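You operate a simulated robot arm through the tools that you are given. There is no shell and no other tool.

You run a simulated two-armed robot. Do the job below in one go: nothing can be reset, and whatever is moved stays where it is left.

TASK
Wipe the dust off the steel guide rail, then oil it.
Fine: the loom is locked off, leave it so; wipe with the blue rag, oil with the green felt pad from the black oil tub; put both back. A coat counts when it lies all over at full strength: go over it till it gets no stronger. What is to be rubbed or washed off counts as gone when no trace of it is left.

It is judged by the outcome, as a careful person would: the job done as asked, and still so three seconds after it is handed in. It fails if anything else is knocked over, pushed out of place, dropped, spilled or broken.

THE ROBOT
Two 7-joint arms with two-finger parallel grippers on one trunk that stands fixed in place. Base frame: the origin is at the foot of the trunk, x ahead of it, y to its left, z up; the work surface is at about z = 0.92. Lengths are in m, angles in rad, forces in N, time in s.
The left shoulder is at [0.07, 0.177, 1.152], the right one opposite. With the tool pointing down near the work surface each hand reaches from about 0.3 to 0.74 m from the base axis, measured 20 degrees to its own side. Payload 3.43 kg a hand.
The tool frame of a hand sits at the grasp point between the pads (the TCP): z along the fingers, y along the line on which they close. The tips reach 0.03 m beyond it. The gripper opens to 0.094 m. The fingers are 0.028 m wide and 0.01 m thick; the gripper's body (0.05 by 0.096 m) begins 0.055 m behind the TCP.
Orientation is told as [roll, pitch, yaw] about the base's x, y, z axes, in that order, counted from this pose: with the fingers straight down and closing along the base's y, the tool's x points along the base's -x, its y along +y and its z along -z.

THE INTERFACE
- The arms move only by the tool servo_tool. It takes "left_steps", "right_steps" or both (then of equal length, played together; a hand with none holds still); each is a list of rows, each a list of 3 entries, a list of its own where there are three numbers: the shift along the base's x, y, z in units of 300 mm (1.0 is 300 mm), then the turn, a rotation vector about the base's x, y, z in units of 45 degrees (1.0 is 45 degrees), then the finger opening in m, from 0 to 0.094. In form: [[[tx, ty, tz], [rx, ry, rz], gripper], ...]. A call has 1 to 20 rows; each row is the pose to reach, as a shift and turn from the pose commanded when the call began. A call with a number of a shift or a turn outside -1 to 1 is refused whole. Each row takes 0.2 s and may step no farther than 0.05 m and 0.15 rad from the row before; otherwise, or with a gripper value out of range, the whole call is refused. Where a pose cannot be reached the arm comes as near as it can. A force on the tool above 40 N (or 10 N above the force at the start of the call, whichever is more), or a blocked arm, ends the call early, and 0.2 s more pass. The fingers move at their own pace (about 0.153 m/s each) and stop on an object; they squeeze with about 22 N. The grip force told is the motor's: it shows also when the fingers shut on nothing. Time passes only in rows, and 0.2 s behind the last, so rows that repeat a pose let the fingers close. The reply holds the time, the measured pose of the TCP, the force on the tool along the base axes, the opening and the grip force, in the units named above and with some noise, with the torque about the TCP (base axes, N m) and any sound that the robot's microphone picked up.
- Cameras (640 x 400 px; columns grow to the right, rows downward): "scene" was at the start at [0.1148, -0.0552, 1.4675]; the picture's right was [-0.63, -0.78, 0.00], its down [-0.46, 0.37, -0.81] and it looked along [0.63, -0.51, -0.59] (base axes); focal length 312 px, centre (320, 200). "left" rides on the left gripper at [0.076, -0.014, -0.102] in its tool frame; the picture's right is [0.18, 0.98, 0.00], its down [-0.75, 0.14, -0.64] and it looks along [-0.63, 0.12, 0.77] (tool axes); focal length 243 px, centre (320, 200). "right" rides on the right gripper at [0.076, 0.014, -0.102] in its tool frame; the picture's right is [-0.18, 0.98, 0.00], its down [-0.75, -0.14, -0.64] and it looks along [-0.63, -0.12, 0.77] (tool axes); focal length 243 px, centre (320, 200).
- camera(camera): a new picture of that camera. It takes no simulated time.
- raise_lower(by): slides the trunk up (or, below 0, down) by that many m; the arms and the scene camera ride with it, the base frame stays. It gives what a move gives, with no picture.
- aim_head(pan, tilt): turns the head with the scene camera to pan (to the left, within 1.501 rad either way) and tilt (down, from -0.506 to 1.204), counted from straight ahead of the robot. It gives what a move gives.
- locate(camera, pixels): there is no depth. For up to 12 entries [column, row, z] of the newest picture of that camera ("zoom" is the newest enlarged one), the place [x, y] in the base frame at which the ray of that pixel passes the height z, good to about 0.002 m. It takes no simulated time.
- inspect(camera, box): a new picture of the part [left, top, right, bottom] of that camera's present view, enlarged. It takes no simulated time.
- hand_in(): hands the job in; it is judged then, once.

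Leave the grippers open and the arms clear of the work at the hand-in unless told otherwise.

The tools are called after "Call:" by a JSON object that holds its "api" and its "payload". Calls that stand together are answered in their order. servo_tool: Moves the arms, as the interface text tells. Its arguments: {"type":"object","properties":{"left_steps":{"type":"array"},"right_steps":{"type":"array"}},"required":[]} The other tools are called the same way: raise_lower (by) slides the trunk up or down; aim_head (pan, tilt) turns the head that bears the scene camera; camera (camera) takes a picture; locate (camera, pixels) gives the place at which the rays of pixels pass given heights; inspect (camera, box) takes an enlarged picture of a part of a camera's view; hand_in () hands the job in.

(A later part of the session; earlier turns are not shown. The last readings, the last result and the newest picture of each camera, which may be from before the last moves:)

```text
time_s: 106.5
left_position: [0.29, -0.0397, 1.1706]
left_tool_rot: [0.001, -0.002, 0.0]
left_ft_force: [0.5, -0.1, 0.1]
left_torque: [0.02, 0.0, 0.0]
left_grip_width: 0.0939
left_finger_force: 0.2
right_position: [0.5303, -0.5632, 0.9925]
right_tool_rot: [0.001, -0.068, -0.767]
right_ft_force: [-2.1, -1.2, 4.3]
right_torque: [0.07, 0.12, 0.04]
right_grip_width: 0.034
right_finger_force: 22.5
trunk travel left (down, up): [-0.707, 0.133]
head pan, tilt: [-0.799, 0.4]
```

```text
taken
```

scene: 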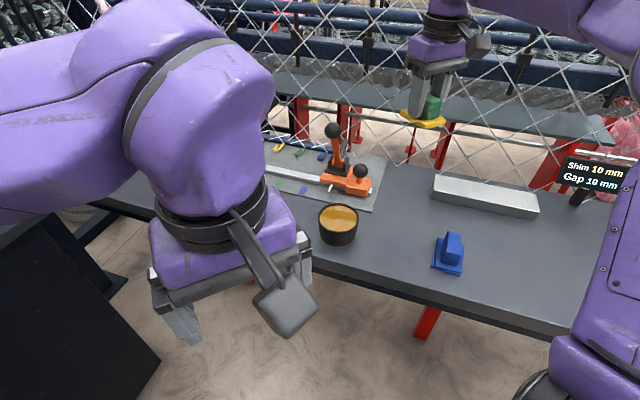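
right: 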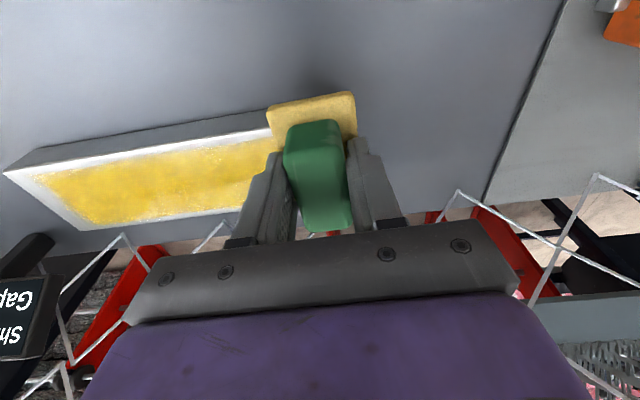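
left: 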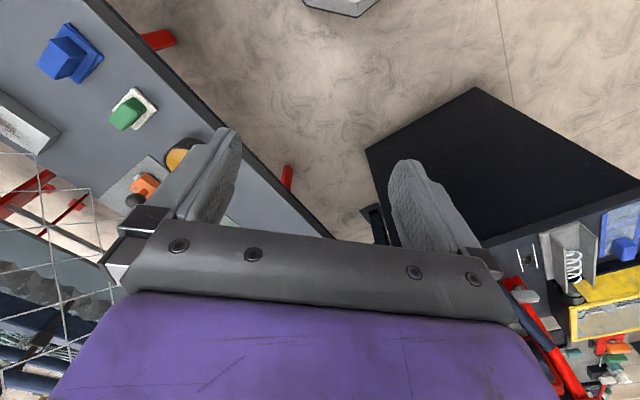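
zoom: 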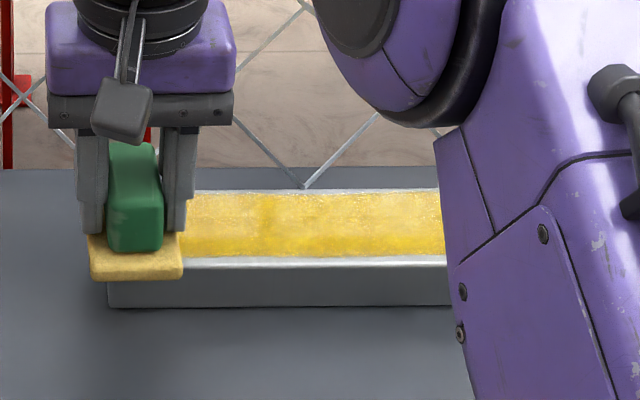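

The bare margins along the front and right edges stayed sharp even under the overhanging pad, so the coat seems to lie on an inset patch. I stroke back with the pad 6 mm toward the fence and slightly firmer.

Call:
{"api": "servo_tool", "payload": {"right_steps": [[[0.02, -0.02, -0.002], [0, 0, 0], 0.02], [[0.041, -0.039, -0.002], [0, 0, 0], 0.02], [[-0.002, -0.084, -0.002], [0, 0, 0], 0.02], [[-0.045, -0.128, -0.002], [0, 0, 0], 0.02], [[-0.088, -0.173, -0.002], [0, 0, 0], 0.02], [[-0.131, -0.218, -0.002], [0, 0, 0], 0.02], [[-0.174, -0.263, -0.002], [0, 0, 0], 0.02], [[-0.217, -0.307, -0.002], [0, 0, 0], 0.02], [[-0.26, -0.352, -0.002], [0, 0, 0], 0.02], [[-0.304, -0.397, -0.002], [0, 0, 0], 0.02], [[-0.347, -0.441, -0.002], [0, 0, 0], 0.02], [[-0.39, -0.486, -0.002], [0, 0, 0], 0.02], [[-0.433, -0.531, -0.002], [0, 0, 0], 0.02], [[-0.433, -0.531, -0.002], [0, 0, 0], 0.02]]}}

Call:
{"api": "inspect", "payload": {"camera": "scene", "box": [310, 240, 450, 315]}}

Call:
{"api": "inspect", "payload": {"camera": "right", "box": [250, 0, 640, 240]}}

```text
time_s: 109.5
left_position: [0.2902, -0.0383, 1.1713]
left_tool_rot: [-0.001, 0.0, -0.001]
left_ft_force: [0.2, 0.6, 0.2]
left_torque: [-0.01, 0.01, 0.0]
left_grip_width: 0.0939
left_finger_force: 0.1
right_position: [0.3998, -0.7212, 0.9923]
right_tool_rot: [-0.002, -0.07, -0.765]
right_ft_force: [4.4, 3.9, 8.8]
right_torque: [0.45, 0.02, -0.14]
right_grip_width: 0.0339
right_finger_force: 22.2
trunk travel left (down, up): [-0.707, 0.133]
head pan, tilt: [-0.799, 0.4]
```

```text
4.57 times, centred on (380, 278) of scene
```

zoom: 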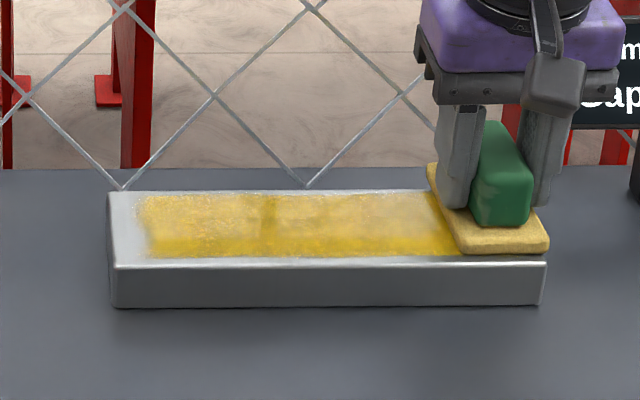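

```text
1.64 times, centred on (445, 120) of right
```

zoom: 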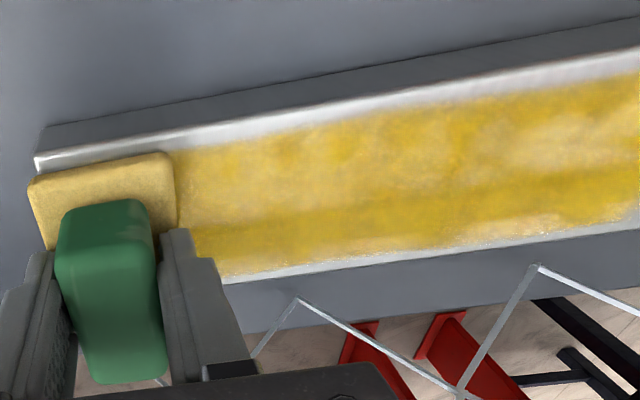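

The patch ends about 15 mm from the left end and 7 mm from the front, though the pad passed well beyond both. The coat is still streaky and the pad paler, so I'll do one more stroke each way to see whether it still gets stronger.

Call:
{"api": "servo_tool", "payload": {"right_steps": [[[0.027, 0.066, 0], [0, 0, 0], 0.02], [[0.072, 0.113, 0], [0, 0, 0], 0.02], [[0.118, 0.16, 0], [0, 0, 0], 0.02], [[0.163, 0.208, 0], [0, 0, 0], 0.02], [[0.209, 0.255, 0], [0, 0, 0], 0.02], [[0.255, 0.302, 0], [0, 0, 0], 0.02], [[0.3, 0.35, 0], [0, 0, 0], 0.02], [[0.346, 0.397, 0], [0, 0, 0], 0.02], [[0.391, 0.444, 0], [0, 0, 0], 0.02], [[0.437, 0.491, 0], [0, 0, 0], 0.02], [[0.4, 0.435, 0], [0, 0, 0], 0.02], [[0.354, 0.388, 0], [0, 0, 0], 0.02], [[0.309, 0.34, 0], [0, 0, 0], 0.02], [[0.263, 0.293, 0], [0, 0, 0], 0.02], [[0.218, 0.246, 0], [0, 0, 0], 0.02], [[0.172, 0.199, 0], [0, 0, 0], 0.02], [[0.126, 0.151, 0], [0, 0, 0], 0.02], [[0.081, 0.104, 0], [0, 0, 0], 0.02], [[0.035, 0.057, 0], [0, 0, 0], 0.02], [[0, 0.01, 0], [0, 0, 0], 0.02]]}}

Call:
{"api": "inspect", "payload": {"camera": "scene", "box": [310, 240, 450, 315]}}

Call:
{"api": "inspect", "payload": {"camera": "right", "box": [250, 0, 640, 240]}}

```text
time_s: 113.8
left_position: [0.2901, -0.0373, 1.1708]
left_tool_rot: [-0.003, -0.001, 0.0]
left_ft_force: [0.1, 0.7, 1.0]
left_torque: [0.0, -0.02, 0.0]
left_grip_width: 0.0939
left_finger_force: 0.1
right_position: [0.4002, -0.7181, 0.9943]
right_tool_rot: [-0.003, -0.07, -0.764]
right_ft_force: [2.6, 3.7, 5.9]
right_torque: [0.39, -0.03, -0.2]
right_grip_width: 0.0341
right_finger_force: 22.0
trunk travel left (down, up): [-0.707, 0.133]
head pan, tilt: [-0.799, 0.4]
```

```text
4.57 times, centred on (380, 278) of scene
```

zoom: 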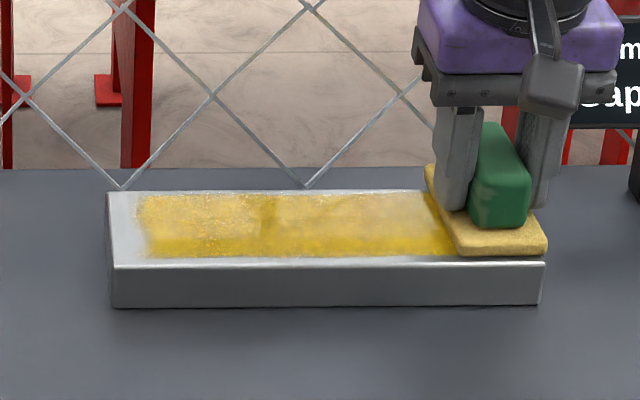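

```text
1.64 times, centred on (445, 120) of right
```

zoom: 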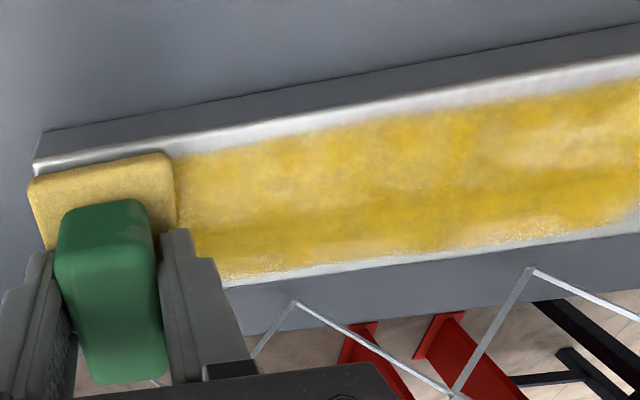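

That stroke changed little, so the pad is nearly spent and the coat is still uneven. I'll go for more oil: lift off, travel high toward the tub, and turn to yaw 0 again.

Call:
{"api": "servo_tool", "payload": {"right_steps": [[[0, 0, 0.06], [0, 0, 0], 0.02], [[0, 0, 0.18], [0, 0, 0], 0.02], [[0, 0, 0.32], [0, 0, 0], 0.02], [[0.03, 0.07, 0.45], [0, 0, 0], 0.02], [[0.08, 0.17, 0.56], [0, 0, 0], 0.02], [[0.14, 0.28, 0.65], [0, 0, 0], 0.02], [[0.2, 0.4, 0.687], [0, 0, 0], 0.02], [[0.27, 0.53, 0.687], [0, 0, 0], 0.02], [[0.34, 0.66, 0.687], [0, 0, 0], 0.02], [[0.409, 0.794, 0.687], [0, 0, 0], 0.02], [[0.409, 0.794, 0.687], [0, 0, 0], 0.02]]}}

Call:
{"api": "servo_tool", "payload": {"right_steps": [[[0, 0.05, 0], [0, 0, 0.16], 0.02], [[0, 0.15, 0], [0, 0, 0.32], 0.02], [[0, 0.25, 0], [0, 0, 0.48], 0.02], [[0, 0.36, 0], [0, 0, 0.64], 0.02], [[0, 0.48, 0], [0, 0, 0.8], 0.02], [[0, 0.6, 0], [0, 0, 0.96], 0.02], [[0, 0.685, 0], [0, 0, 0.96], 0.02], [[0, 0.685, 0], [0, 0, 0.96], 0.02]]}}

Call:
{"api": "aim_head", "payload": {"pan": -0.45, "tilt": 0.75}}

Call:
{"api": "camera", "payload": {"camera": "right"}}

Call:
{"api": "camera", "payload": {"camera": "scene"}}

```text
time_s: 116.2
left_position: [0.29, -0.0422, 1.1709]
left_tool_rot: [0.002, 0.001, -0.001]
left_ft_force: [0.0, 0.1, 0.9]
left_torque: [0.04, 0.01, -0.01]
left_grip_width: 0.0939
left_finger_force: 0.1
right_position: [0.5221, -0.4854, 1.1968]
right_tool_rot: [0.002, -0.067, -0.767]
right_ft_force: [0.8, -1.0, -0.2]
right_torque: [0.04, -0.03, -0.01]
right_grip_width: 0.0341
right_finger_force: 21.8
trunk travel left (down, up): [-0.707, 0.133]
head pan, tilt: [-0.799, 0.4]
```

```text
time_s: 118.0
left_position: [0.29, -0.0404, 1.1713]
left_tool_rot: [0.0, -0.001, -0.001]
left_ft_force: [0.0, 0.4, 0.2]
left_torque: [0.01, 0.01, -0.01]
left_grip_width: 0.0938
left_finger_force: 0.1
right_position: [0.5239, -0.277, 1.1968]
right_tool_rot: [-0.002, -0.069, -0.012]
right_ft_force: [-0.2, -0.2, -1.1]
right_torque: [0.01, -0.04, 0.02]
right_grip_width: 0.0337
right_finger_force: 22.3
trunk travel left (down, up): [-0.707, 0.133]
head pan, tilt: [-0.799, 0.4]
```

```text
time_s: 118.8
left_position: [0.2894, -0.039, 1.1708]
left_tool_rot: [-0.001, 0.001, 0.0]
left_ft_force: [0.3, -0.2, 0.2]
left_torque: [0.04, 0.01, 0.0]
left_grip_width: 0.094
left_finger_force: 0.1
right_position: [0.5226, -0.2782, 1.1962]
right_tool_rot: [-0.003, -0.067, -0.012]
right_ft_force: [0.1, -0.1, -0.6]
right_torque: [-0.01, -0.03, 0.01]
right_grip_width: 0.0337
right_finger_force: 21.6
trunk travel left (down, up): [-0.707, 0.133]
head pan, tilt: [-0.45, 0.75]
```

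```text
taken
```

right: 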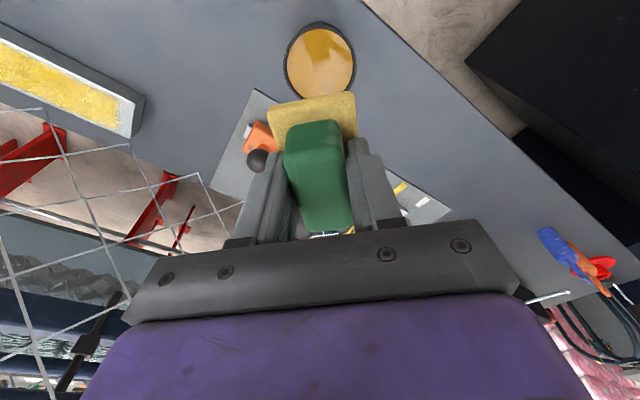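

```text
taken
```

scene: 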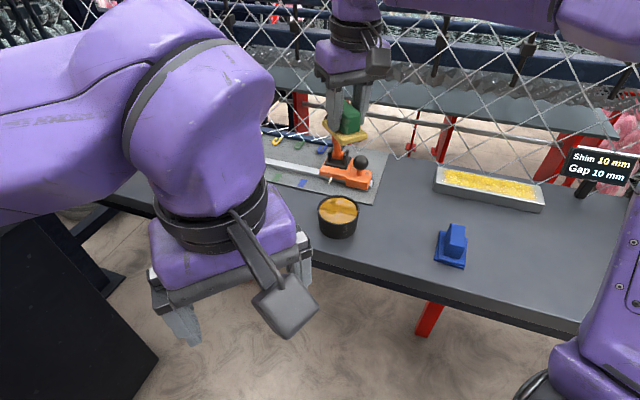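

I'll take this chance to view the coat unobstructed from the head camera.

Call:
{"api": "inspect", "payload": {"camera": "scene", "box": [425, 150, 555, 225]}}

Call:
{"api": "locate", "payload": {"camera": "zoom", "pixels": [[85, 105, 0.95], [555, 205, 0.95], [530, 280, 0.95], [60, 175, 0.95], [50, 95, 0.95], [40, 190, 0.95], [590, 220, 0.95], [575, 310, 0.95]]}}

```text
4.92 times, centred on (490, 188) of scene
```

zoom: 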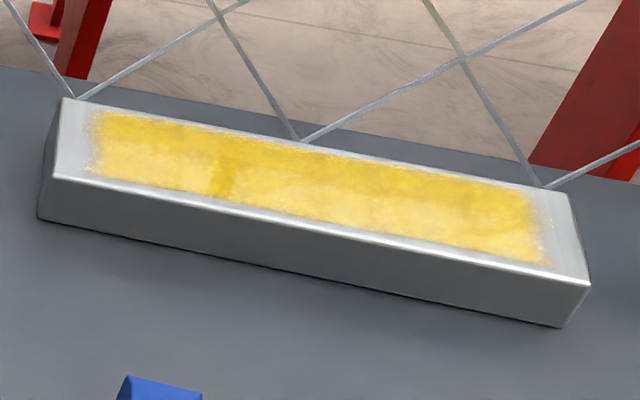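

```text
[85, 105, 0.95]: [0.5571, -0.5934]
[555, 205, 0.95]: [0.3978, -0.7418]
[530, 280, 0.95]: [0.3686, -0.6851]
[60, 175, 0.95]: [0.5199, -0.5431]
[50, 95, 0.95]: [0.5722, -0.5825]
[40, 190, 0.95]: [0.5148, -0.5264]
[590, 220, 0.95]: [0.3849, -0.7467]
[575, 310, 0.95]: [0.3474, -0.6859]
```

The patch has soft edges, and parts of it are still light. Now I tilt 13° more and lower to just above the oil, z≈1.024.

Call:
{"api": "servo_tool", "payload": {"right_steps": [[[0, 0.006, -0.1], [0, -0.1, 0], 0.02], [[0, 0.011, -0.2], [0, -0.2, 0], 0.02], [[0, 0.011, -0.3], [0, -0.297, 0], 0.02], [[0, 0.011, -0.4], [0, -0.297, 0], 0.02], [[0, 0.011, -0.5], [0, -0.297, 0], 0.02], [[0, 0.011, -0.574], [0, -0.297, 0], 0.02], [[0, 0.011, -0.574], [0, -0.297, 0], 0.02]]}}

Call:
{"api": "inspect", "payload": {"camera": "scene", "box": [280, 150, 400, 250]}}

Call:
{"api": "inspect", "payload": {"camera": "right", "box": [220, 0, 420, 125]}}

```text
time_s: 120.4
left_position: [0.2903, -0.0393, 1.1701]
left_tool_rot: [0.0, 0.0, 0.0]
left_ft_force: [0.1, 0.6, 0.1]
left_torque: [0.02, -0.01, 0.02]
left_grip_width: 0.0937
left_finger_force: 0.0
right_position: [0.5231, -0.2738, 1.0247]
right_tool_rot: [0.002, -0.303, -0.013]
right_ft_force: [-0.3, 0.0, -0.7]
right_torque: [-0.05, 0.0, 0.01]
right_grip_width: 0.0338
right_finger_force: 22.0
trunk travel left (down, up): [-0.707, 0.133]
head pan, tilt: [-0.45, 0.75]
```

```text
4.00 times, centred on (340, 200) of scene
```

zoom: 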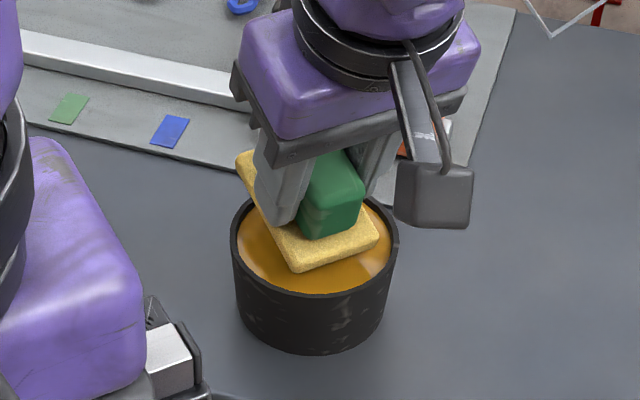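

```text
3.20 times, centred on (320, 62) of right
```

zoom: 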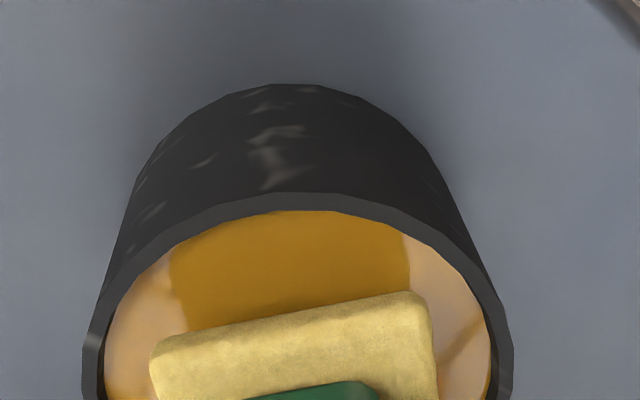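

Well placed over the oil. I'll lower 8 mm in small steps and read the force.

Call:
{"api": "servo_tool", "payload": {"right_steps": [[[0, 0, -0.009], [0, 0, 0], 0.02], [[0, 0, -0.018], [0, 0, 0], 0.02], [[0, 0, -0.024], [0, 0, 0], 0.02], [[0, 0, -0.027], [0, 0, 0], 0.02]]}}

Call:
{"api": "inspect", "payload": {"camera": "right", "box": [220, 0, 420, 125]}}

```text
time_s: 121.4
left_position: [0.2913, -0.0391, 1.1699]
left_tool_rot: [0.0, 0.001, 0.0]
left_ft_force: [0.9, 0.1, -0.8]
left_torque: [-0.01, -0.01, 0.01]
left_grip_width: 0.094
left_finger_force: 0.0
right_position: [0.5227, -0.2733, 1.017]
right_tool_rot: [0.002, -0.303, -0.015]
right_ft_force: [0.2, 0.1, -0.8]
right_torque: [-0.02, 0.02, -0.03]
right_grip_width: 0.0338
right_finger_force: 21.8
trunk travel left (down, up): [-0.707, 0.133]
head pan, tilt: [-0.45, 0.75]
```

```text
3.20 times, centred on (320, 62) of right
```

zoom: 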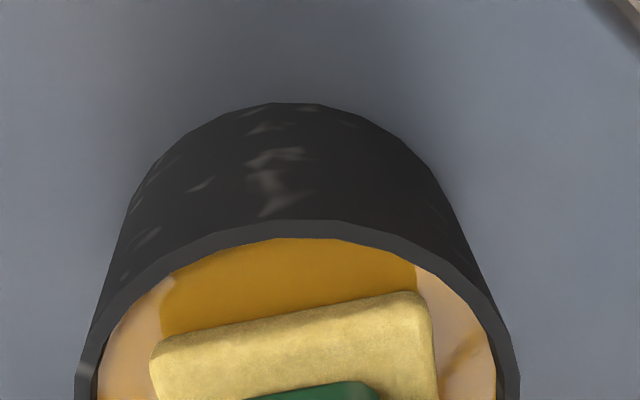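

No contact yet, so I keep lowering in 1 mm steps.

Call:
{"api": "servo_tool", "payload": {"right_steps": [[[0, 0, -0.004], [0, 0, 0], 0.02], [[0, 0, -0.008], [0, 0, 0], 0.02], [[0, 0, -0.012], [0, 0, 0], 0.02], [[0, 0, -0.012], [0, 0, 0], 0.02]]}}

Call:
{"api": "inspect", "payload": {"camera": "right", "box": [220, 0, 420, 125]}}

```text
time_s: 122.4
left_position: [0.2887, -0.0397, 1.1708]
left_tool_rot: [-0.001, -0.001, 0.001]
left_ft_force: [0.8, -0.3, -0.1]
left_torque: [-0.02, 0.03, 0.03]
left_grip_width: 0.094
left_finger_force: 0.2
right_position: [0.5226, -0.2728, 1.0179]
right_tool_rot: [-0.001, -0.307, -0.013]
right_ft_force: [4.4, -2.9, 18.8]
right_torque: [-0.08, 0.19, 0.03]
right_grip_width: 0.0336
right_finger_force: 21.7
trunk travel left (down, up): [-0.707, 0.133]
head pan, tilt: [-0.45, 0.75]
```

```text
3.20 times, centred on (320, 62) of right
```

zoom: 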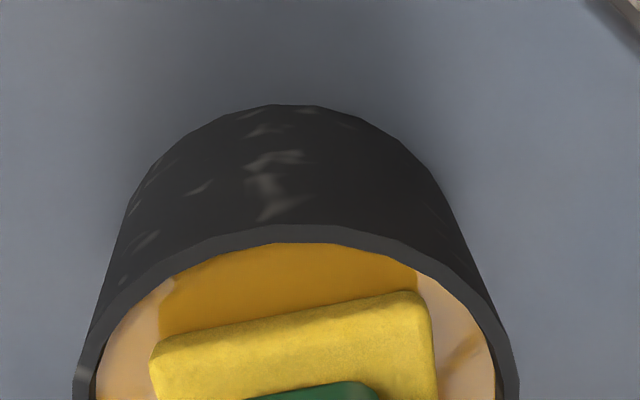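

It touches with about 19 N and the felt is yellow again. I'll ease off half a millimetre, hold a second to soak, then lift.

Call:
{"api": "servo_tool", "payload": {"right_steps": [[[0, 0, 0.002], [0, 0, 0], 0.02], [[0, 0, 0.002], [0, 0, 0], 0.02], [[0, 0, 0.002], [0, 0, 0], 0.02], [[0, 0, 0.002], [0, 0, 0], 0.02], [[0, 0, 0.002], [0, 0, 0], 0.02], [[0, 0, 0.05], [0, 0, 0], 0.02], [[0, 0, 0.12], [0, 0, 0], 0.02], [[0, 0, 0.12], [0, 0, 0], 0.02], [[0, 0, 0.12], [0, 0, 0], 0.02], [[0, 0, 0.25], [0, 0.1, 0], 0.02], [[0, 0, 0.39], [0, 0.2, 0], 0.02], [[0, 0, 0.53], [0, 0.297, 0], 0.02], [[0, 0, 0.6], [0, 0.297, 0], 0.02], [[0, -0.12, 0.6], [0, 0.297, 0], 0.02], [[0, -0.25, 0.6], [0, 0.297, 0], 0.02], [[0, -0.38, 0.6], [0, 0.297, 0], 0.02], [[0, -0.5, 0.6], [0, 0.297, 0], 0.02], [[0, -0.57, 0.6], [0, 0.297, 0], 0.02], [[0, -0.57, 0.6], [0, 0.297, 0], 0.02]]}}

Call:
{"api": "camera", "payload": {"camera": "right"}}

Call:
{"api": "camera", "payload": {"camera": "scene"}}

```text
time_s: 126.4
left_position: [0.2908, -0.0396, 1.1706]
left_tool_rot: [-0.001, 0.001, 0.0]
left_ft_force: [-0.9, 0.2, -0.5]
left_torque: [0.01, 0.0, 0.0]
left_grip_width: 0.0941
left_finger_force: 0.0
right_position: [0.5235, -0.4432, 1.1945]
right_tool_rot: [-0.001, -0.069, -0.015]
right_ft_force: [0.1, -0.1, -1.2]
right_torque: [0.03, 0.02, 0.0]
right_grip_width: 0.034
right_finger_force: 21.5
trunk travel left (down, up): [-0.707, 0.133]
head pan, tilt: [-0.45, 0.75]
```

```text
taken
```

right: 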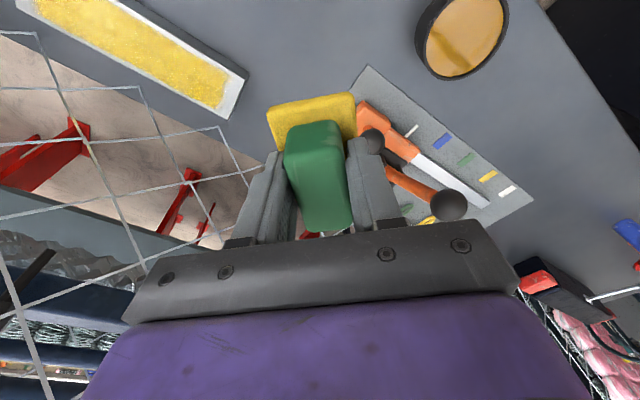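

```text
taken
```

scene: 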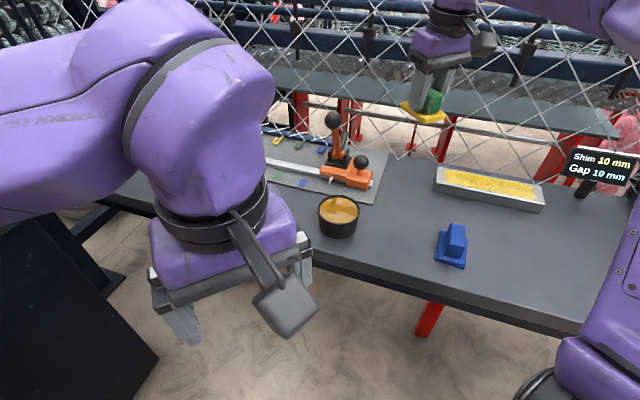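

The felt is well charged. Back to the left end of the rail, turning to yaw −44°, down to z=1.0.

Call:
{"api": "servo_tool", "payload": {"right_steps": [[[0, -0.05, 0], [0, 0, -0.16], 0.02], [[0, -0.1, 0], [0, 0, -0.32], 0.02], [[0, -0.15, 0], [0, 0, -0.48], 0.02], [[0, -0.2, 0], [0, 0, -0.64], 0.02], [[0, -0.25, 0], [0, 0, -0.8], 0.02], [[0.004, -0.33, 0], [0, 0, -0.958], 0.02], [[0.007, -0.4, -0.08], [0, 0, -0.958], 0.02], [[0.009, -0.467, -0.2], [0, 0, -0.958], 0.02], [[0.009, -0.467, -0.35], [0, 0, -0.958], 0.02], [[0.009, -0.467, -0.48], [0, 0, -0.958], 0.02], [[0.009, -0.467, -0.6], [0, 0, -0.958], 0.02], [[0.009, -0.467, -0.649], [0, 0, -0.958], 0.02], [[0.009, -0.467, -0.649], [0, 0, -0.958], 0.02]]}}

Call:
{"api": "aim_head", "payload": {"pan": -0.8, "tilt": 0.4}}

Call:
{"api": "inspect", "payload": {"camera": "scene", "box": [310, 240, 450, 315]}}

```text
time_s: 129.2
left_position: [0.2916, -0.0408, 1.1707]
left_tool_rot: [0.0, 0.0, -0.001]
left_ft_force: [0.0, 0.6, 0.2]
left_torque: [0.0, 0.02, 0.03]
left_grip_width: 0.094
left_finger_force: 0.0
right_position: [0.5253, -0.5853, 0.9986]
right_tool_rot: [-0.004, -0.066, -0.767]
right_ft_force: [-0.6, -0.4, -0.6]
right_torque: [-0.01, -0.01, 0.02]
right_grip_width: 0.0338
right_finger_force: 22.1
trunk travel left (down, up): [-0.707, 0.133]
head pan, tilt: [-0.45, 0.75]
```

```text
time_s: 130.0
left_position: [0.2907, -0.0406, 1.1701]
left_tool_rot: [0.0, 0.001, 0.0]
left_ft_force: [-0.1, -0.3, -0.2]
left_torque: [0.02, 0.02, -0.04]
left_grip_width: 0.0941
left_finger_force: 0.0
right_position: [0.5272, -0.5846, 0.9995]
right_tool_rot: [-0.002, -0.069, -0.767]
right_ft_force: [-0.2, -0.3, -0.1]
right_torque: [-0.03, -0.02, 0.0]
right_grip_width: 0.034
right_finger_force: 21.8
trunk travel left (down, up): [-0.707, 0.133]
head pan, tilt: [-0.799, 0.4]
```

```text
4.57 times, centred on (380, 278) of scene
```

zoom: 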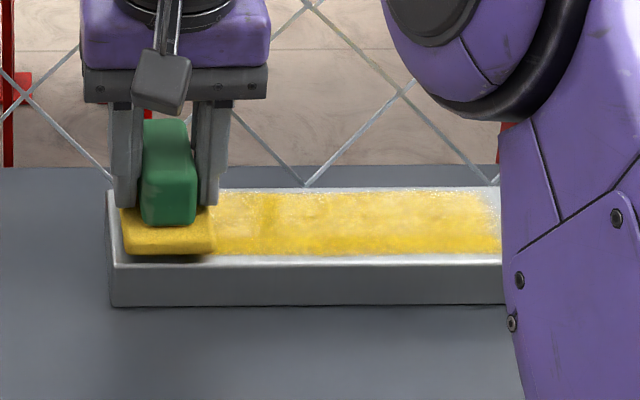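

Lowering to contact.

Call:
{"api": "servo_tool", "payload": {"right_steps": [[[0, 0, -0.01], [0, 0, 0], 0.02], [[0, 0, -0.018], [0, 0, 0], 0.02], [[0, 0, -0.024], [0, 0, 0], 0.02], [[0, 0, -0.024], [0, 0, 0], 0.02]]}}

```text
time_s: 131.0
left_position: [0.2905, -0.0402, 1.1706]
left_tool_rot: [0.0, -0.001, 0.0]
left_ft_force: [-0.2, -0.3, 0.0]
left_torque: [0.01, 0.03, -0.01]
left_grip_width: 0.0941
left_finger_force: 0.2
right_position: [0.5271, -0.5841, 0.9937]
right_tool_rot: [-0.003, -0.072, -0.763]
right_ft_force: [1.3, -3.2, 6.8]
right_torque: [0.0, -0.27, -0.04]
right_grip_width: 0.0337
right_finger_force: 21.8
trunk travel left (down, up): [-0.707, 0.133]
head pan, tilt: [-0.799, 0.4]
```

Contact at 7 N. Now a full stroke to the right end and back, 3 mm toward the fence going out and 8 mm toward the robot coming back.

Call:
{"api": "servo_tool", "payload": {"right_steps": [[[0.026, 0.012, -0.002], [0, 0, 0], 0.02], [[-0.024, -0.04, -0.002], [0, 0, 0], 0.02], [[-0.075, -0.092, -0.002], [0, 0, 0], 0.02], [[-0.125, -0.145, -0.002], [0, 0, 0], 0.02], [[-0.176, -0.197, -0.002], [0, 0, 0], 0.02], [[-0.226, -0.249, -0.002], [0, 0, 0], 0.02], [[-0.277, -0.301, -0.002], [0, 0, 0], 0.02], [[-0.327, -0.353, -0.002], [0, 0, 0], 0.02], [[-0.378, -0.406, -0.002], [0, 0, 0], 0.02], [[-0.428, -0.458, -0.002], [0, 0, 0], 0.02], [[-0.454, -0.433, -0.002], [0, 0, 0], 0.02], [[-0.404, -0.381, -0.002], [0, 0, 0], 0.02], [[-0.353, -0.328, -0.002], [0, 0, 0], 0.02], [[-0.303, -0.276, -0.002], [0, 0, 0], 0.02], [[-0.253, -0.224, -0.002], [0, 0, 0], 0.02], [[-0.203, -0.171, -0.002], [0, 0, 0], 0.02], [[-0.152, -0.119, -0.002], [0, 0, 0], 0.02], [[-0.102, -0.067, -0.002], [0, 0, 0], 0.02], [[-0.052, -0.014, -0.002], [0, 0, 0], 0.02], [[-0.001, 0.038, -0.002], [0, 0, 0], 0.02]]}}

Call:
{"api": "inspect", "payload": {"camera": "scene", "box": [310, 240, 450, 315]}}

Call:
{"api": "inspect", "payload": {"camera": "right", "box": [0, 60, 380, 260]}}

```text
time_s: 135.2
left_position: [0.2884, -0.038, 1.171]
left_tool_rot: [-0.002, -0.001, -0.001]
left_ft_force: [1.0, 0.0, -0.6]
left_torque: [-0.01, -0.02, 0.02]
left_grip_width: 0.0941
left_finger_force: 0.1
right_position: [0.5225, -0.5724, 0.9922]
right_tool_rot: [-0.003, -0.07, -0.765]
right_ft_force: [-6.5, -8.2, 13.1]
right_torque: [0.02, 0.15, 0.09]
right_grip_width: 0.034
right_finger_force: 22.3
trunk travel left (down, up): [-0.707, 0.133]
head pan, tilt: [-0.799, 0.4]
```

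```text
4.57 times, centred on (380, 278) of scene
```

zoom: 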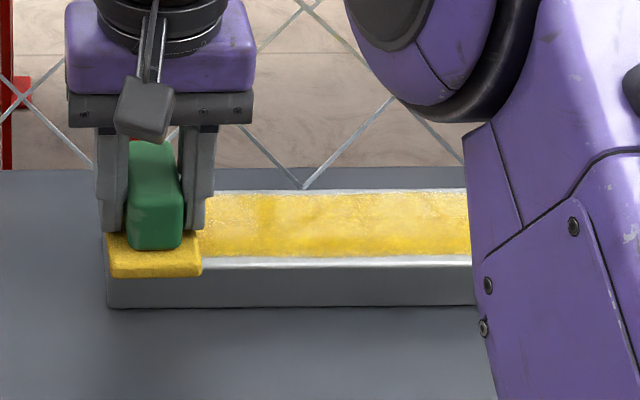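

```text
1.68 times, centred on (190, 160) of right
```

zoom: 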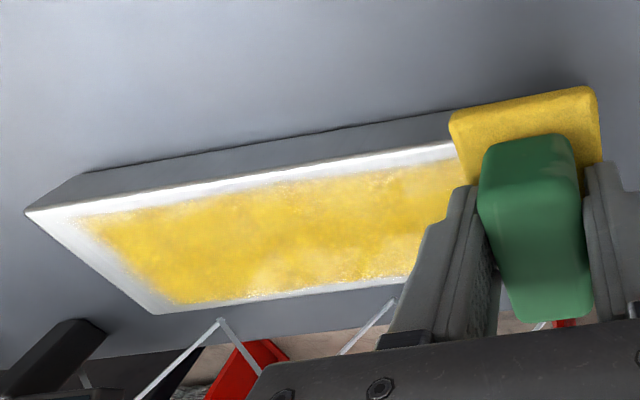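

The coat is clearly stronger and the pad is still charged. I repeat the round trip, ±6 mm about the middle.

Call:
{"api": "servo_tool", "payload": {"right_steps": [[[0.031, -0.03, 0], [0, 0, 0], 0.02], [[-0.019, -0.082, 0], [0, 0, 0], 0.02], [[-0.07, -0.135, 0], [0, 0, 0], 0.02], [[-0.12, -0.187, 0], [0, 0, 0], 0.02], [[-0.171, -0.239, 0], [0, 0, 0], 0.02], [[-0.221, -0.292, 0], [0, 0, 0], 0.02], [[-0.271, -0.344, 0], [0, 0, 0], 0.02], [[-0.322, -0.396, 0], [0, 0, 0], 0.02], [[-0.372, -0.448, 0], [0, 0, 0], 0.02], [[-0.423, -0.501, 0], [0, 0, 0], 0.02], [[-0.454, -0.471, 0], [0, 0, 0], 0.02], [[-0.404, -0.419, 0], [0, 0, 0], 0.02], [[-0.353, -0.366, 0], [0, 0, 0], 0.02], [[-0.303, -0.314, 0], [0, 0, 0], 0.02], [[-0.252, -0.262, 0], [0, 0, 0], 0.02], [[-0.202, -0.209, 0], [0, 0, 0], 0.02], [[-0.152, -0.157, 0], [0, 0, 0], 0.02], [[-0.101, -0.105, 0], [0, 0, 0], 0.02], [[-0.051, -0.053, 0], [0, 0, 0], 0.02], [[0, 0, 0], [0, 0, 0], 0.02]]}}

Call:
{"api": "inspect", "payload": {"camera": "scene", "box": [310, 240, 450, 315]}}

Call:
{"api": "inspect", "payload": {"camera": "right", "box": [0, 60, 380, 260]}}

```text
time_s: 139.4
left_position: [0.2886, -0.0399, 1.1706]
left_tool_rot: [-0.001, -0.002, 0.0]
left_ft_force: [1.0, 0.4, -0.6]
left_torque: [-0.01, 0.03, 0.02]
left_grip_width: 0.0941
left_finger_force: 0.1
right_position: [0.5243, -0.5722, 0.9927]
right_tool_rot: [-0.004, -0.069, -0.767]
right_ft_force: [-6.1, -7.3, 12.8]
right_torque: [0.04, 0.19, 0.15]
right_grip_width: 0.0338
right_finger_force: 22.1
trunk travel left (down, up): [-0.707, 0.133]
head pan, tilt: [-0.799, 0.4]
```

```text
4.57 times, centred on (380, 278) of scene
```

zoom: 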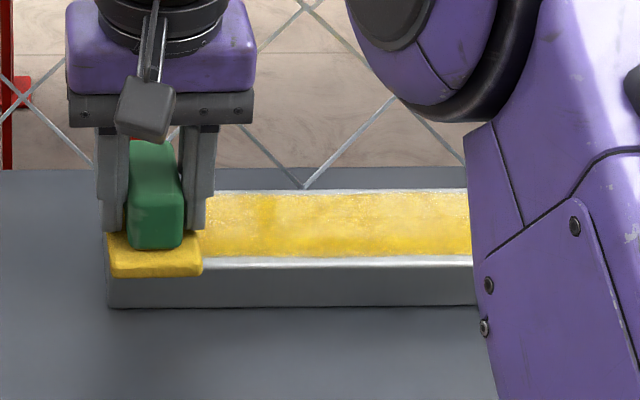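

```text
1.68 times, centred on (190, 160) of right
```

zoom: 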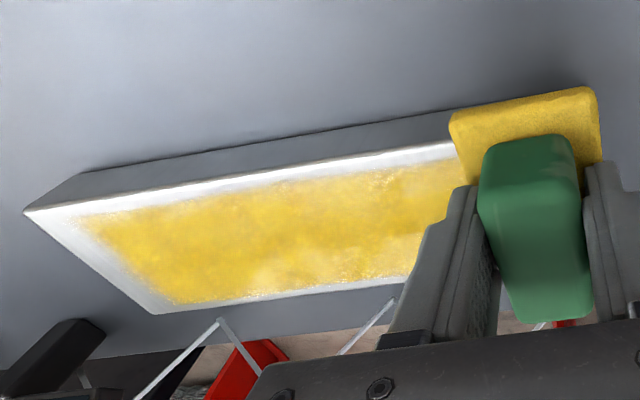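

There is almost no further change, so it may be near saturation, though the back strip looks lighter. I'll do a slow stroke biased 10 mm toward the fence, slightly firmer.

Call:
{"api": "servo_tool", "payload": {"right_steps": [[[0.02, -0.019, -0.002], [0, 0, 0], 0.02], [[0.04, -0.038, -0.002], [0, 0, 0], 0.02], [[0.016, -0.063, -0.002], [0, 0, 0], 0.02], [[-0.009, -0.089, -0.002], [0, 0, 0], 0.02], [[-0.033, -0.114, -0.002], [0, 0, 0], 0.02], [[-0.058, -0.139, -0.002], [0, 0, 0], 0.02], [[-0.082, -0.165, -0.002], [0, 0, 0], 0.02], [[-0.106, -0.19, -0.002], [0, 0, 0], 0.02], [[-0.131, -0.215, -0.002], [0, 0, 0], 0.02], [[-0.155, -0.24, -0.002], [0, 0, 0], 0.02], [[-0.18, -0.266, -0.002], [0, 0, 0], 0.02], [[-0.204, -0.291, -0.002], [0, 0, 0], 0.02], [[-0.228, -0.316, -0.002], [0, 0, 0], 0.02], [[-0.253, -0.342, -0.002], [0, 0, 0], 0.02], [[-0.277, -0.367, -0.002], [0, 0, 0], 0.02], [[-0.302, -0.392, -0.002], [0, 0, 0], 0.02], [[-0.326, -0.418, -0.002], [0, 0, 0], 0.02], [[-0.35, -0.443, -0.002], [0, 0, 0], 0.02], [[-0.375, -0.468, -0.002], [0, 0, 0], 0.02], [[-0.399, -0.494, -0.002], [0, 0, 0], 0.02]]}}

Call:
{"api": "inspect", "payload": {"camera": "scene", "box": [310, 240, 450, 315]}}

Call:
{"api": "inspect", "payload": {"camera": "right", "box": [250, 0, 640, 240]}}

```text
time_s: 143.6
left_position: [0.291, -0.036, 1.1718]
left_tool_rot: [-0.004, 0.0, -0.001]
left_ft_force: [0.8, 0.3, 0.6]
left_torque: [0.01, 0.01, -0.02]
left_grip_width: 0.0939
left_finger_force: 0.0
right_position: [0.4058, -0.7186, 0.9932]
right_tool_rot: [-0.005, -0.069, -0.764]
right_ft_force: [5.8, 6.0, 11.6]
right_torque: [0.28, -0.11, -0.1]
right_grip_width: 0.0339
right_finger_force: 22.0
trunk travel left (down, up): [-0.707, 0.133]
head pan, tilt: [-0.799, 0.4]
```

```text
4.57 times, centred on (380, 278) of scene
```

zoom: 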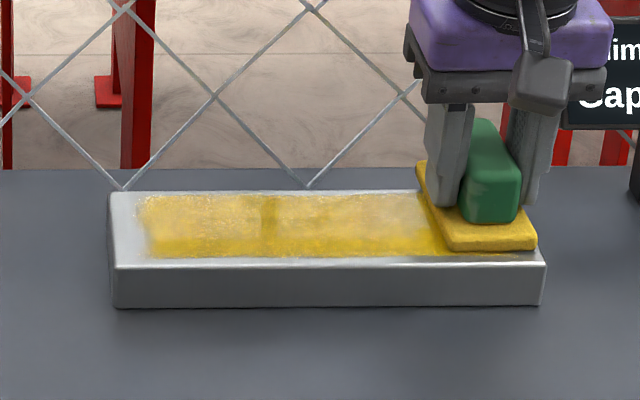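

```text
1.64 times, centred on (445, 120) of right
```

zoom: 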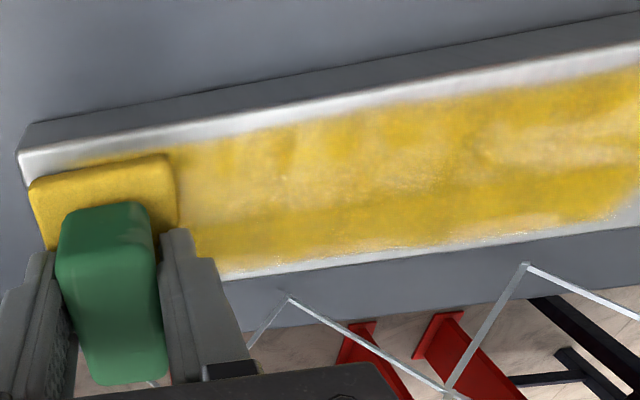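

The mottling differs with each viewing direction, so much of it is reflection, and the pad hardly pales any more, both signs of saturation. One more slow stroke back, going past both ends.

Call:
{"api": "servo_tool", "payload": {"right_steps": [[[-0.031, -0.005, 0], [0, 0, 0], 0.02], [[-0.062, -0.01, 0], [0, 0, 0], 0.02], [[-0.033, 0.02, 0], [0, 0, 0], 0.02], [[-0.004, 0.05, 0], [0, 0, 0], 0.02], [[0.024, 0.08, 0], [0, 0, 0], 0.02], [[0.053, 0.11, 0], [0, 0, 0], 0.02], [[0.082, 0.14, 0], [0, 0, 0], 0.02], [[0.111, 0.17, 0], [0, 0, 0], 0.02], [[0.14, 0.2, 0], [0, 0, 0], 0.02], [[0.168, 0.23, 0], [0, 0, 0], 0.02], [[0.197, 0.259, 0], [0, 0, 0], 0.02], [[0.226, 0.289, 0], [0, 0, 0], 0.02], [[0.255, 0.319, 0], [0, 0, 0], 0.02], [[0.284, 0.349, 0], [0, 0, 0], 0.02], [[0.312, 0.379, 0], [0, 0, 0], 0.02], [[0.341, 0.409, 0], [0, 0, 0], 0.02], [[0.37, 0.439, 0], [0, 0, 0], 0.02], [[0.399, 0.469, 0], [0, 0, 0], 0.02], [[0.428, 0.499, 0], [0, 0, 0], 0.02]]}}

Call:
{"api": "servo_tool", "payload": {"right_steps": [[[0, 0, 0.05], [0, 0, 0], 0.02], [[0, 0, 0.15], [0, 0, 0], 0.02], [[0, 0, 0.3], [0, 0, 0], 0.02], [[0, 0.12, 0.42], [0, 0, 0], 0.02], [[0, 0.24, 0.54], [0, 0, 0], 0.02], [[0, 0.36, 0.66], [0, 0, 0], 0.02], [[0, 0.36, 0.66], [0, 0, 0], 0.02]]}}

Call:
{"api": "camera", "payload": {"camera": "right"}}

Call:
{"api": "inspect", "payload": {"camera": "scene", "box": [310, 240, 450, 315]}}

Call:
{"api": "aim_head", "payload": {"pan": -0.45, "tilt": 0.75}}

Call:
{"api": "inspect", "payload": {"camera": "scene", "box": [425, 150, 555, 225]}}

```text
time_s: 147.6
left_position: [0.2879, -0.0399, 1.1704]
left_tool_rot: [-0.002, -0.005, 0.0]
left_ft_force: [-0.2, 0.3, 0.7]
left_torque: [0.0, 0.0, -0.02]
left_grip_width: 0.0942
left_finger_force: 0.0
right_position: [0.5308, -0.572, 0.9932]
right_tool_rot: [-0.001, -0.07, -0.765]
right_ft_force: [-7.6, -9.2, 17.6]
right_torque: [-0.01, 0.22, 0.08]
right_grip_width: 0.0341
right_finger_force: 21.9
trunk travel left (down, up): [-0.707, 0.133]
head pan, tilt: [-0.799, 0.4]
```

```text
refused: row 4 steps farther than a row can; nothing moved
```

```text
taken
```

right: 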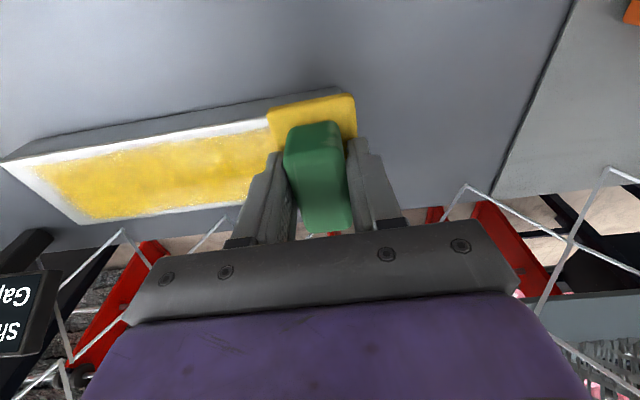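

```text
4.57 times, centred on (380, 278) of scene
```

zoom: 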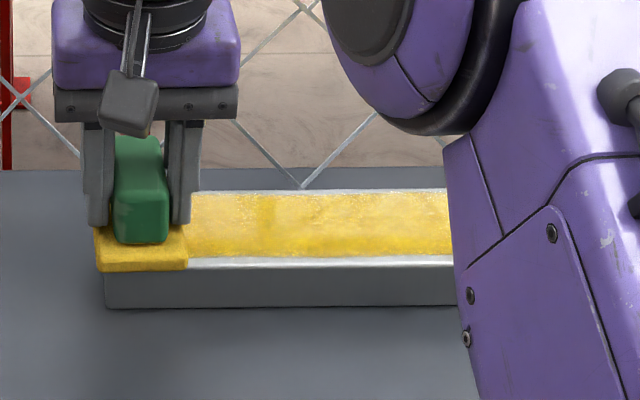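

```text
time_s: 148.4
left_position: [0.2885, -0.0388, 1.172]
left_tool_rot: [-0.001, -0.004, 0.001]
left_ft_force: [0.1, -0.4, -0.4]
left_torque: [0.04, 0.0, 0.0]
left_grip_width: 0.0939
left_finger_force: 0.1
right_position: [0.532, -0.5706, 0.9933]
right_tool_rot: [-0.001, -0.072, -0.767]
right_ft_force: [-6.7, -6.3, 15.2]
right_torque: [0.03, 0.22, 0.05]
right_grip_width: 0.0341
right_finger_force: 22.2
trunk travel left (down, up): [-0.707, 0.133]
head pan, tilt: [-0.45, 0.75]
```

```text
4.92 times, centred on (490, 188) of scene
```

zoom: 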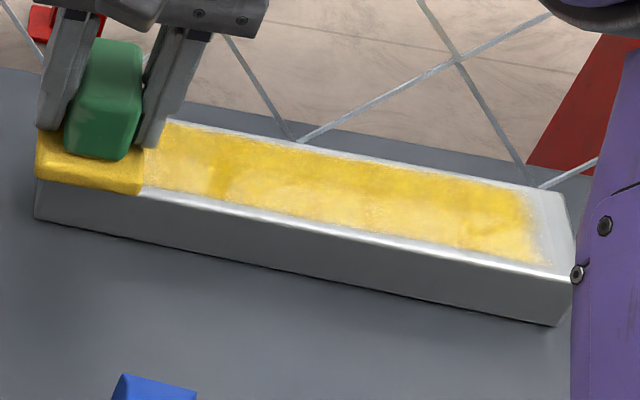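

The fixed lighter bands match the way the tub's oil mirrors the bright ceiling, but I want proof. I'll lift off to the very pose from which I photographed the rail after the first load, (0.5235,-0.443,1.195) at yaw 0, and compare.

Call:
{"api": "servo_tool", "payload": {"right_steps": [[[0, 0, 0.05], [0, 0, 0], 0.02], [[0, 0, 0.18], [0, 0, 0], 0.02], [[0, 0, 0.33], [0, 0, 0], 0.02], [[-0.005, 0.06, 0.45], [0, 0, 0], 0.02], [[-0.01, 0.12, 0.56], [0, 0, 0.16], 0.02], [[-0.015, 0.18, 0.66], [0, 0, 0.32], 0.02], [[-0.02, 0.24, 0.671], [0, 0, 0.48], 0.02], [[-0.025, 0.3, 0.671], [0, 0, 0.64], 0.02], [[-0.028, 0.36, 0.671], [0, 0, 0.8], 0.02], [[-0.028, 0.426, 0.671], [0, 0, 0.957], 0.02], [[-0.028, 0.426, 0.671], [0, 0, 0.957], 0.02]]}}

Call:
{"api": "camera", "payload": {"camera": "right"}}

Call:
{"api": "inspect", "payload": {"camera": "right", "box": [0, 0, 260, 140]}}

Call:
{"api": "inspect", "payload": {"camera": "scene", "box": [425, 150, 555, 225]}}

```text
time_s: 150.8
left_position: [0.2909, -0.0406, 1.1701]
left_tool_rot: [0.0, 0.0, 0.001]
left_ft_force: [-0.2, -0.3, 0.4]
left_torque: [0.02, 0.03, -0.01]
left_grip_width: 0.0942
left_finger_force: 0.1
right_position: [0.5254, -0.4442, 1.1922]
right_tool_rot: [-0.001, -0.068, -0.012]
right_ft_force: [-0.7, 0.1, -2.3]
right_torque: [0.0, -0.02, -0.02]
right_grip_width: 0.0339
right_finger_force: 22.0
trunk travel left (down, up): [-0.707, 0.133]
head pan, tilt: [-0.45, 0.75]
```

```text
taken
```

right: 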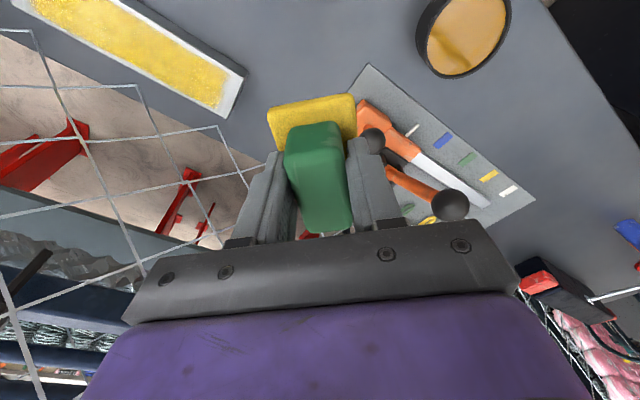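

```text
2.46 times, centred on (130, 70) of right
```

zoom: 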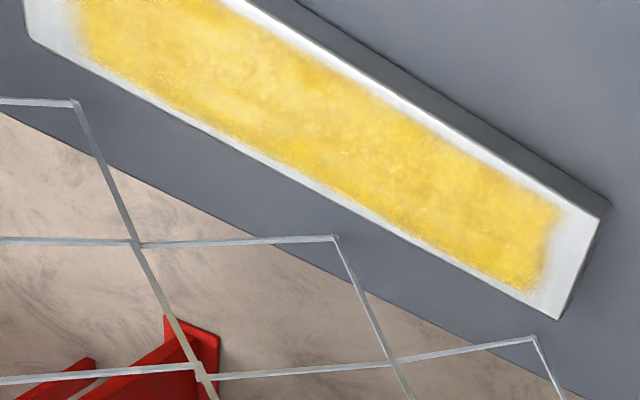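

```text
4.92 times, centred on (490, 188) of scene
```

zoom: 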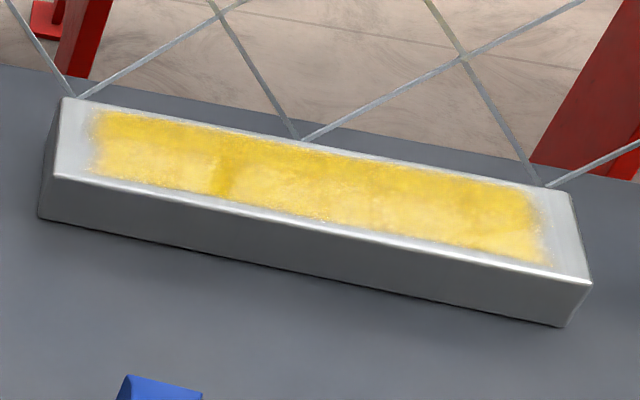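

The view from the same pose looks the same or slightly fuller than before, fine-grained and even, so it is close to saturated. To make sure of the patch's edges I'll go once more over it with the still-charged pad, along the front and back edges and past both ends.

Call:
{"api": "servo_tool", "payload": {"right_steps": [[[0, -0.05, 0], [0, 0, -0.16], 0.02], [[0, -0.1, 0], [0, 0, -0.32], 0.02], [[0, -0.15, 0], [0, 0, -0.48], 0.02], [[0, -0.2, 0], [0, 0, -0.64], 0.02], [[0, -0.25, 0], [0, 0, -0.8], 0.02], [[0.003, -0.33, 0], [0, 0, -0.957], 0.02], [[0.005, -0.4, -0.08], [0, 0, -0.957], 0.02], [[0.007, -0.463, -0.2], [0, 0, -0.957], 0.02], [[0.007, -0.463, -0.35], [0, 0, -0.957], 0.02], [[0.007, -0.463, -0.48], [0, 0, -0.957], 0.02], [[0.007, -0.463, -0.6], [0, 0, -0.957], 0.02], [[0.007, -0.463, -0.64], [0, 0, -0.957], 0.02], [[0.007, -0.463, -0.652], [0, 0, -0.957], 0.02], [[0.007, -0.463, -0.66], [0, 0, -0.957], 0.02], [[0.007, -0.463, -0.664], [0, 0, -0.957], 0.02], [[0.007, -0.463, -0.664], [0, 0, -0.957], 0.02]]}}

Call:
{"api": "aim_head", "payload": {"pan": -0.8, "tilt": 0.4}}

```text
time_s: 154.2
left_position: [0.2901, -0.0403, 1.1716]
left_tool_rot: [0.0, 0.0, 0.0]
left_ft_force: [0.6, -1.0, 0.8]
left_torque: [-0.01, -0.01, -0.02]
left_grip_width: 0.094
left_finger_force: 0.1
right_position: [0.5282, -0.5828, 0.9937]
right_tool_rot: [-0.002, -0.07, -0.767]
right_ft_force: [0.9, -2.0, 4.1]
right_torque: [0.04, -0.09, -0.06]
right_grip_width: 0.034
right_finger_force: 22.1
trunk travel left (down, up): [-0.707, 0.133]
head pan, tilt: [-0.45, 0.75]
```

```text
time_s: 155.1
left_position: [0.2912, -0.0399, 1.1706]
left_tool_rot: [0.0, 0.001, 0.0]
left_ft_force: [-0.1, 0.4, 0.0]
left_torque: [0.01, -0.03, 0.0]
left_grip_width: 0.0942
left_finger_force: 0.2
right_position: [0.5277, -0.5833, 0.9942]
right_tool_rot: [-0.002, -0.07, -0.765]
right_ft_force: [1.5, -2.5, 5.4]
right_torque: [0.0, -0.04, 0.04]
right_grip_width: 0.0339
right_finger_force: 22.4
trunk travel left (down, up): [-0.707, 0.133]
head pan, tilt: [-0.799, 0.4]
```

Light contact at 5 N. Now the round trip along the back edge out and the front edge back.

Call:
{"api": "servo_tool", "payload": {"right_steps": [[[0.051, 0.019, -0.003], [0, 0, 0], 0.02], [[-0.002, -0.036, -0.003], [0, 0, 0], 0.02], [[-0.054, -0.09, -0.003], [0, 0, 0], 0.02], [[-0.107, -0.145, -0.003], [0, 0, 0], 0.02], [[-0.16, -0.199, -0.003], [0, 0, 0], 0.02], [[-0.212, -0.254, -0.003], [0, 0, 0], 0.02], [[-0.265, -0.308, -0.003], [0, 0, 0], 0.02], [[-0.318, -0.363, -0.003], [0, 0, 0], 0.02], [[-0.37, -0.417, -0.003], [0, 0, 0], 0.02], [[-0.423, -0.472, -0.003], [0, 0, 0], 0.02], [[-0.482, -0.438, -0.003], [0, 0, 0], 0.02], [[-0.428, -0.382, -0.003], [0, 0, 0], 0.02], [[-0.374, -0.326, -0.003], [0, 0, 0], 0.02], [[-0.32, -0.27, -0.003], [0, 0, 0], 0.02], [[-0.266, -0.214, -0.003], [0, 0, 0], 0.02], [[-0.213, -0.159, -0.003], [0, 0, 0], 0.02], [[-0.159, -0.103, -0.003], [0, 0, 0], 0.02], [[-0.105, -0.047, -0.003], [0, 0, 0], 0.02], [[-0.051, 0.009, -0.003], [0, 0, 0], 0.02], [[0.003, 0.065, -0.003], [0, 0, 0], 0.02]]}}

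Call:
{"api": "inspect", "payload": {"camera": "scene", "box": [310, 240, 450, 315]}}

Call:
{"api": "inspect", "payload": {"camera": "right", "box": [0, 60, 380, 260]}}

```text
time_s: 159.3
left_position: [0.2896, -0.0397, 1.1718]
left_tool_rot: [-0.002, -0.003, 0.0]
left_ft_force: [0.0, -0.1, 0.6]
left_torque: [0.0, 0.02, -0.01]
left_grip_width: 0.0937
left_finger_force: 0.1
right_position: [0.5276, -0.563, 0.9932]
right_tool_rot: [-0.001, -0.071, -0.765]
right_ft_force: [-4.2, -3.2, 7.6]
right_torque: [-0.08, 0.08, -0.04]
right_grip_width: 0.0337
right_finger_force: 22.0
trunk travel left (down, up): [-0.707, 0.133]
head pan, tilt: [-0.799, 0.4]
```

```text
4.57 times, centred on (380, 278) of scene
```

zoom: 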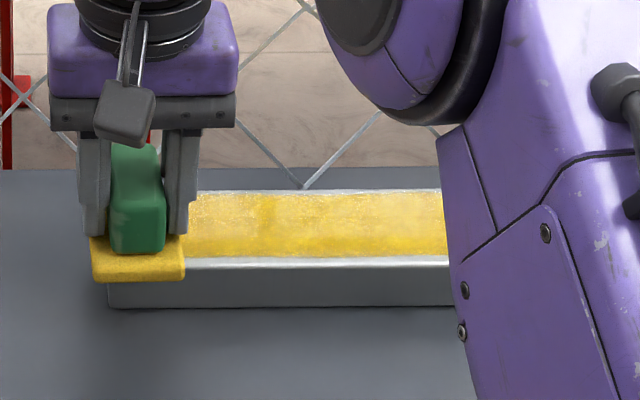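

```text
1.68 times, centred on (190, 160) of right
```

zoom: 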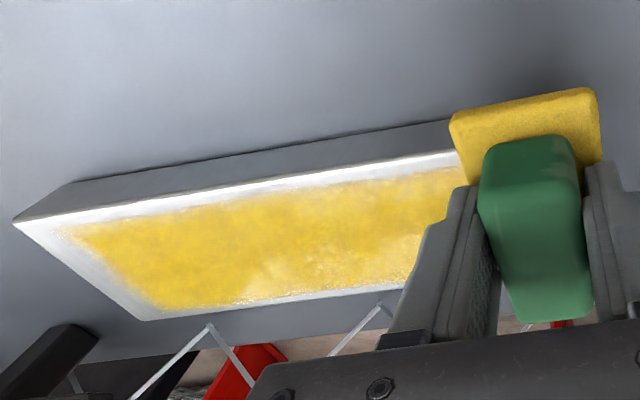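

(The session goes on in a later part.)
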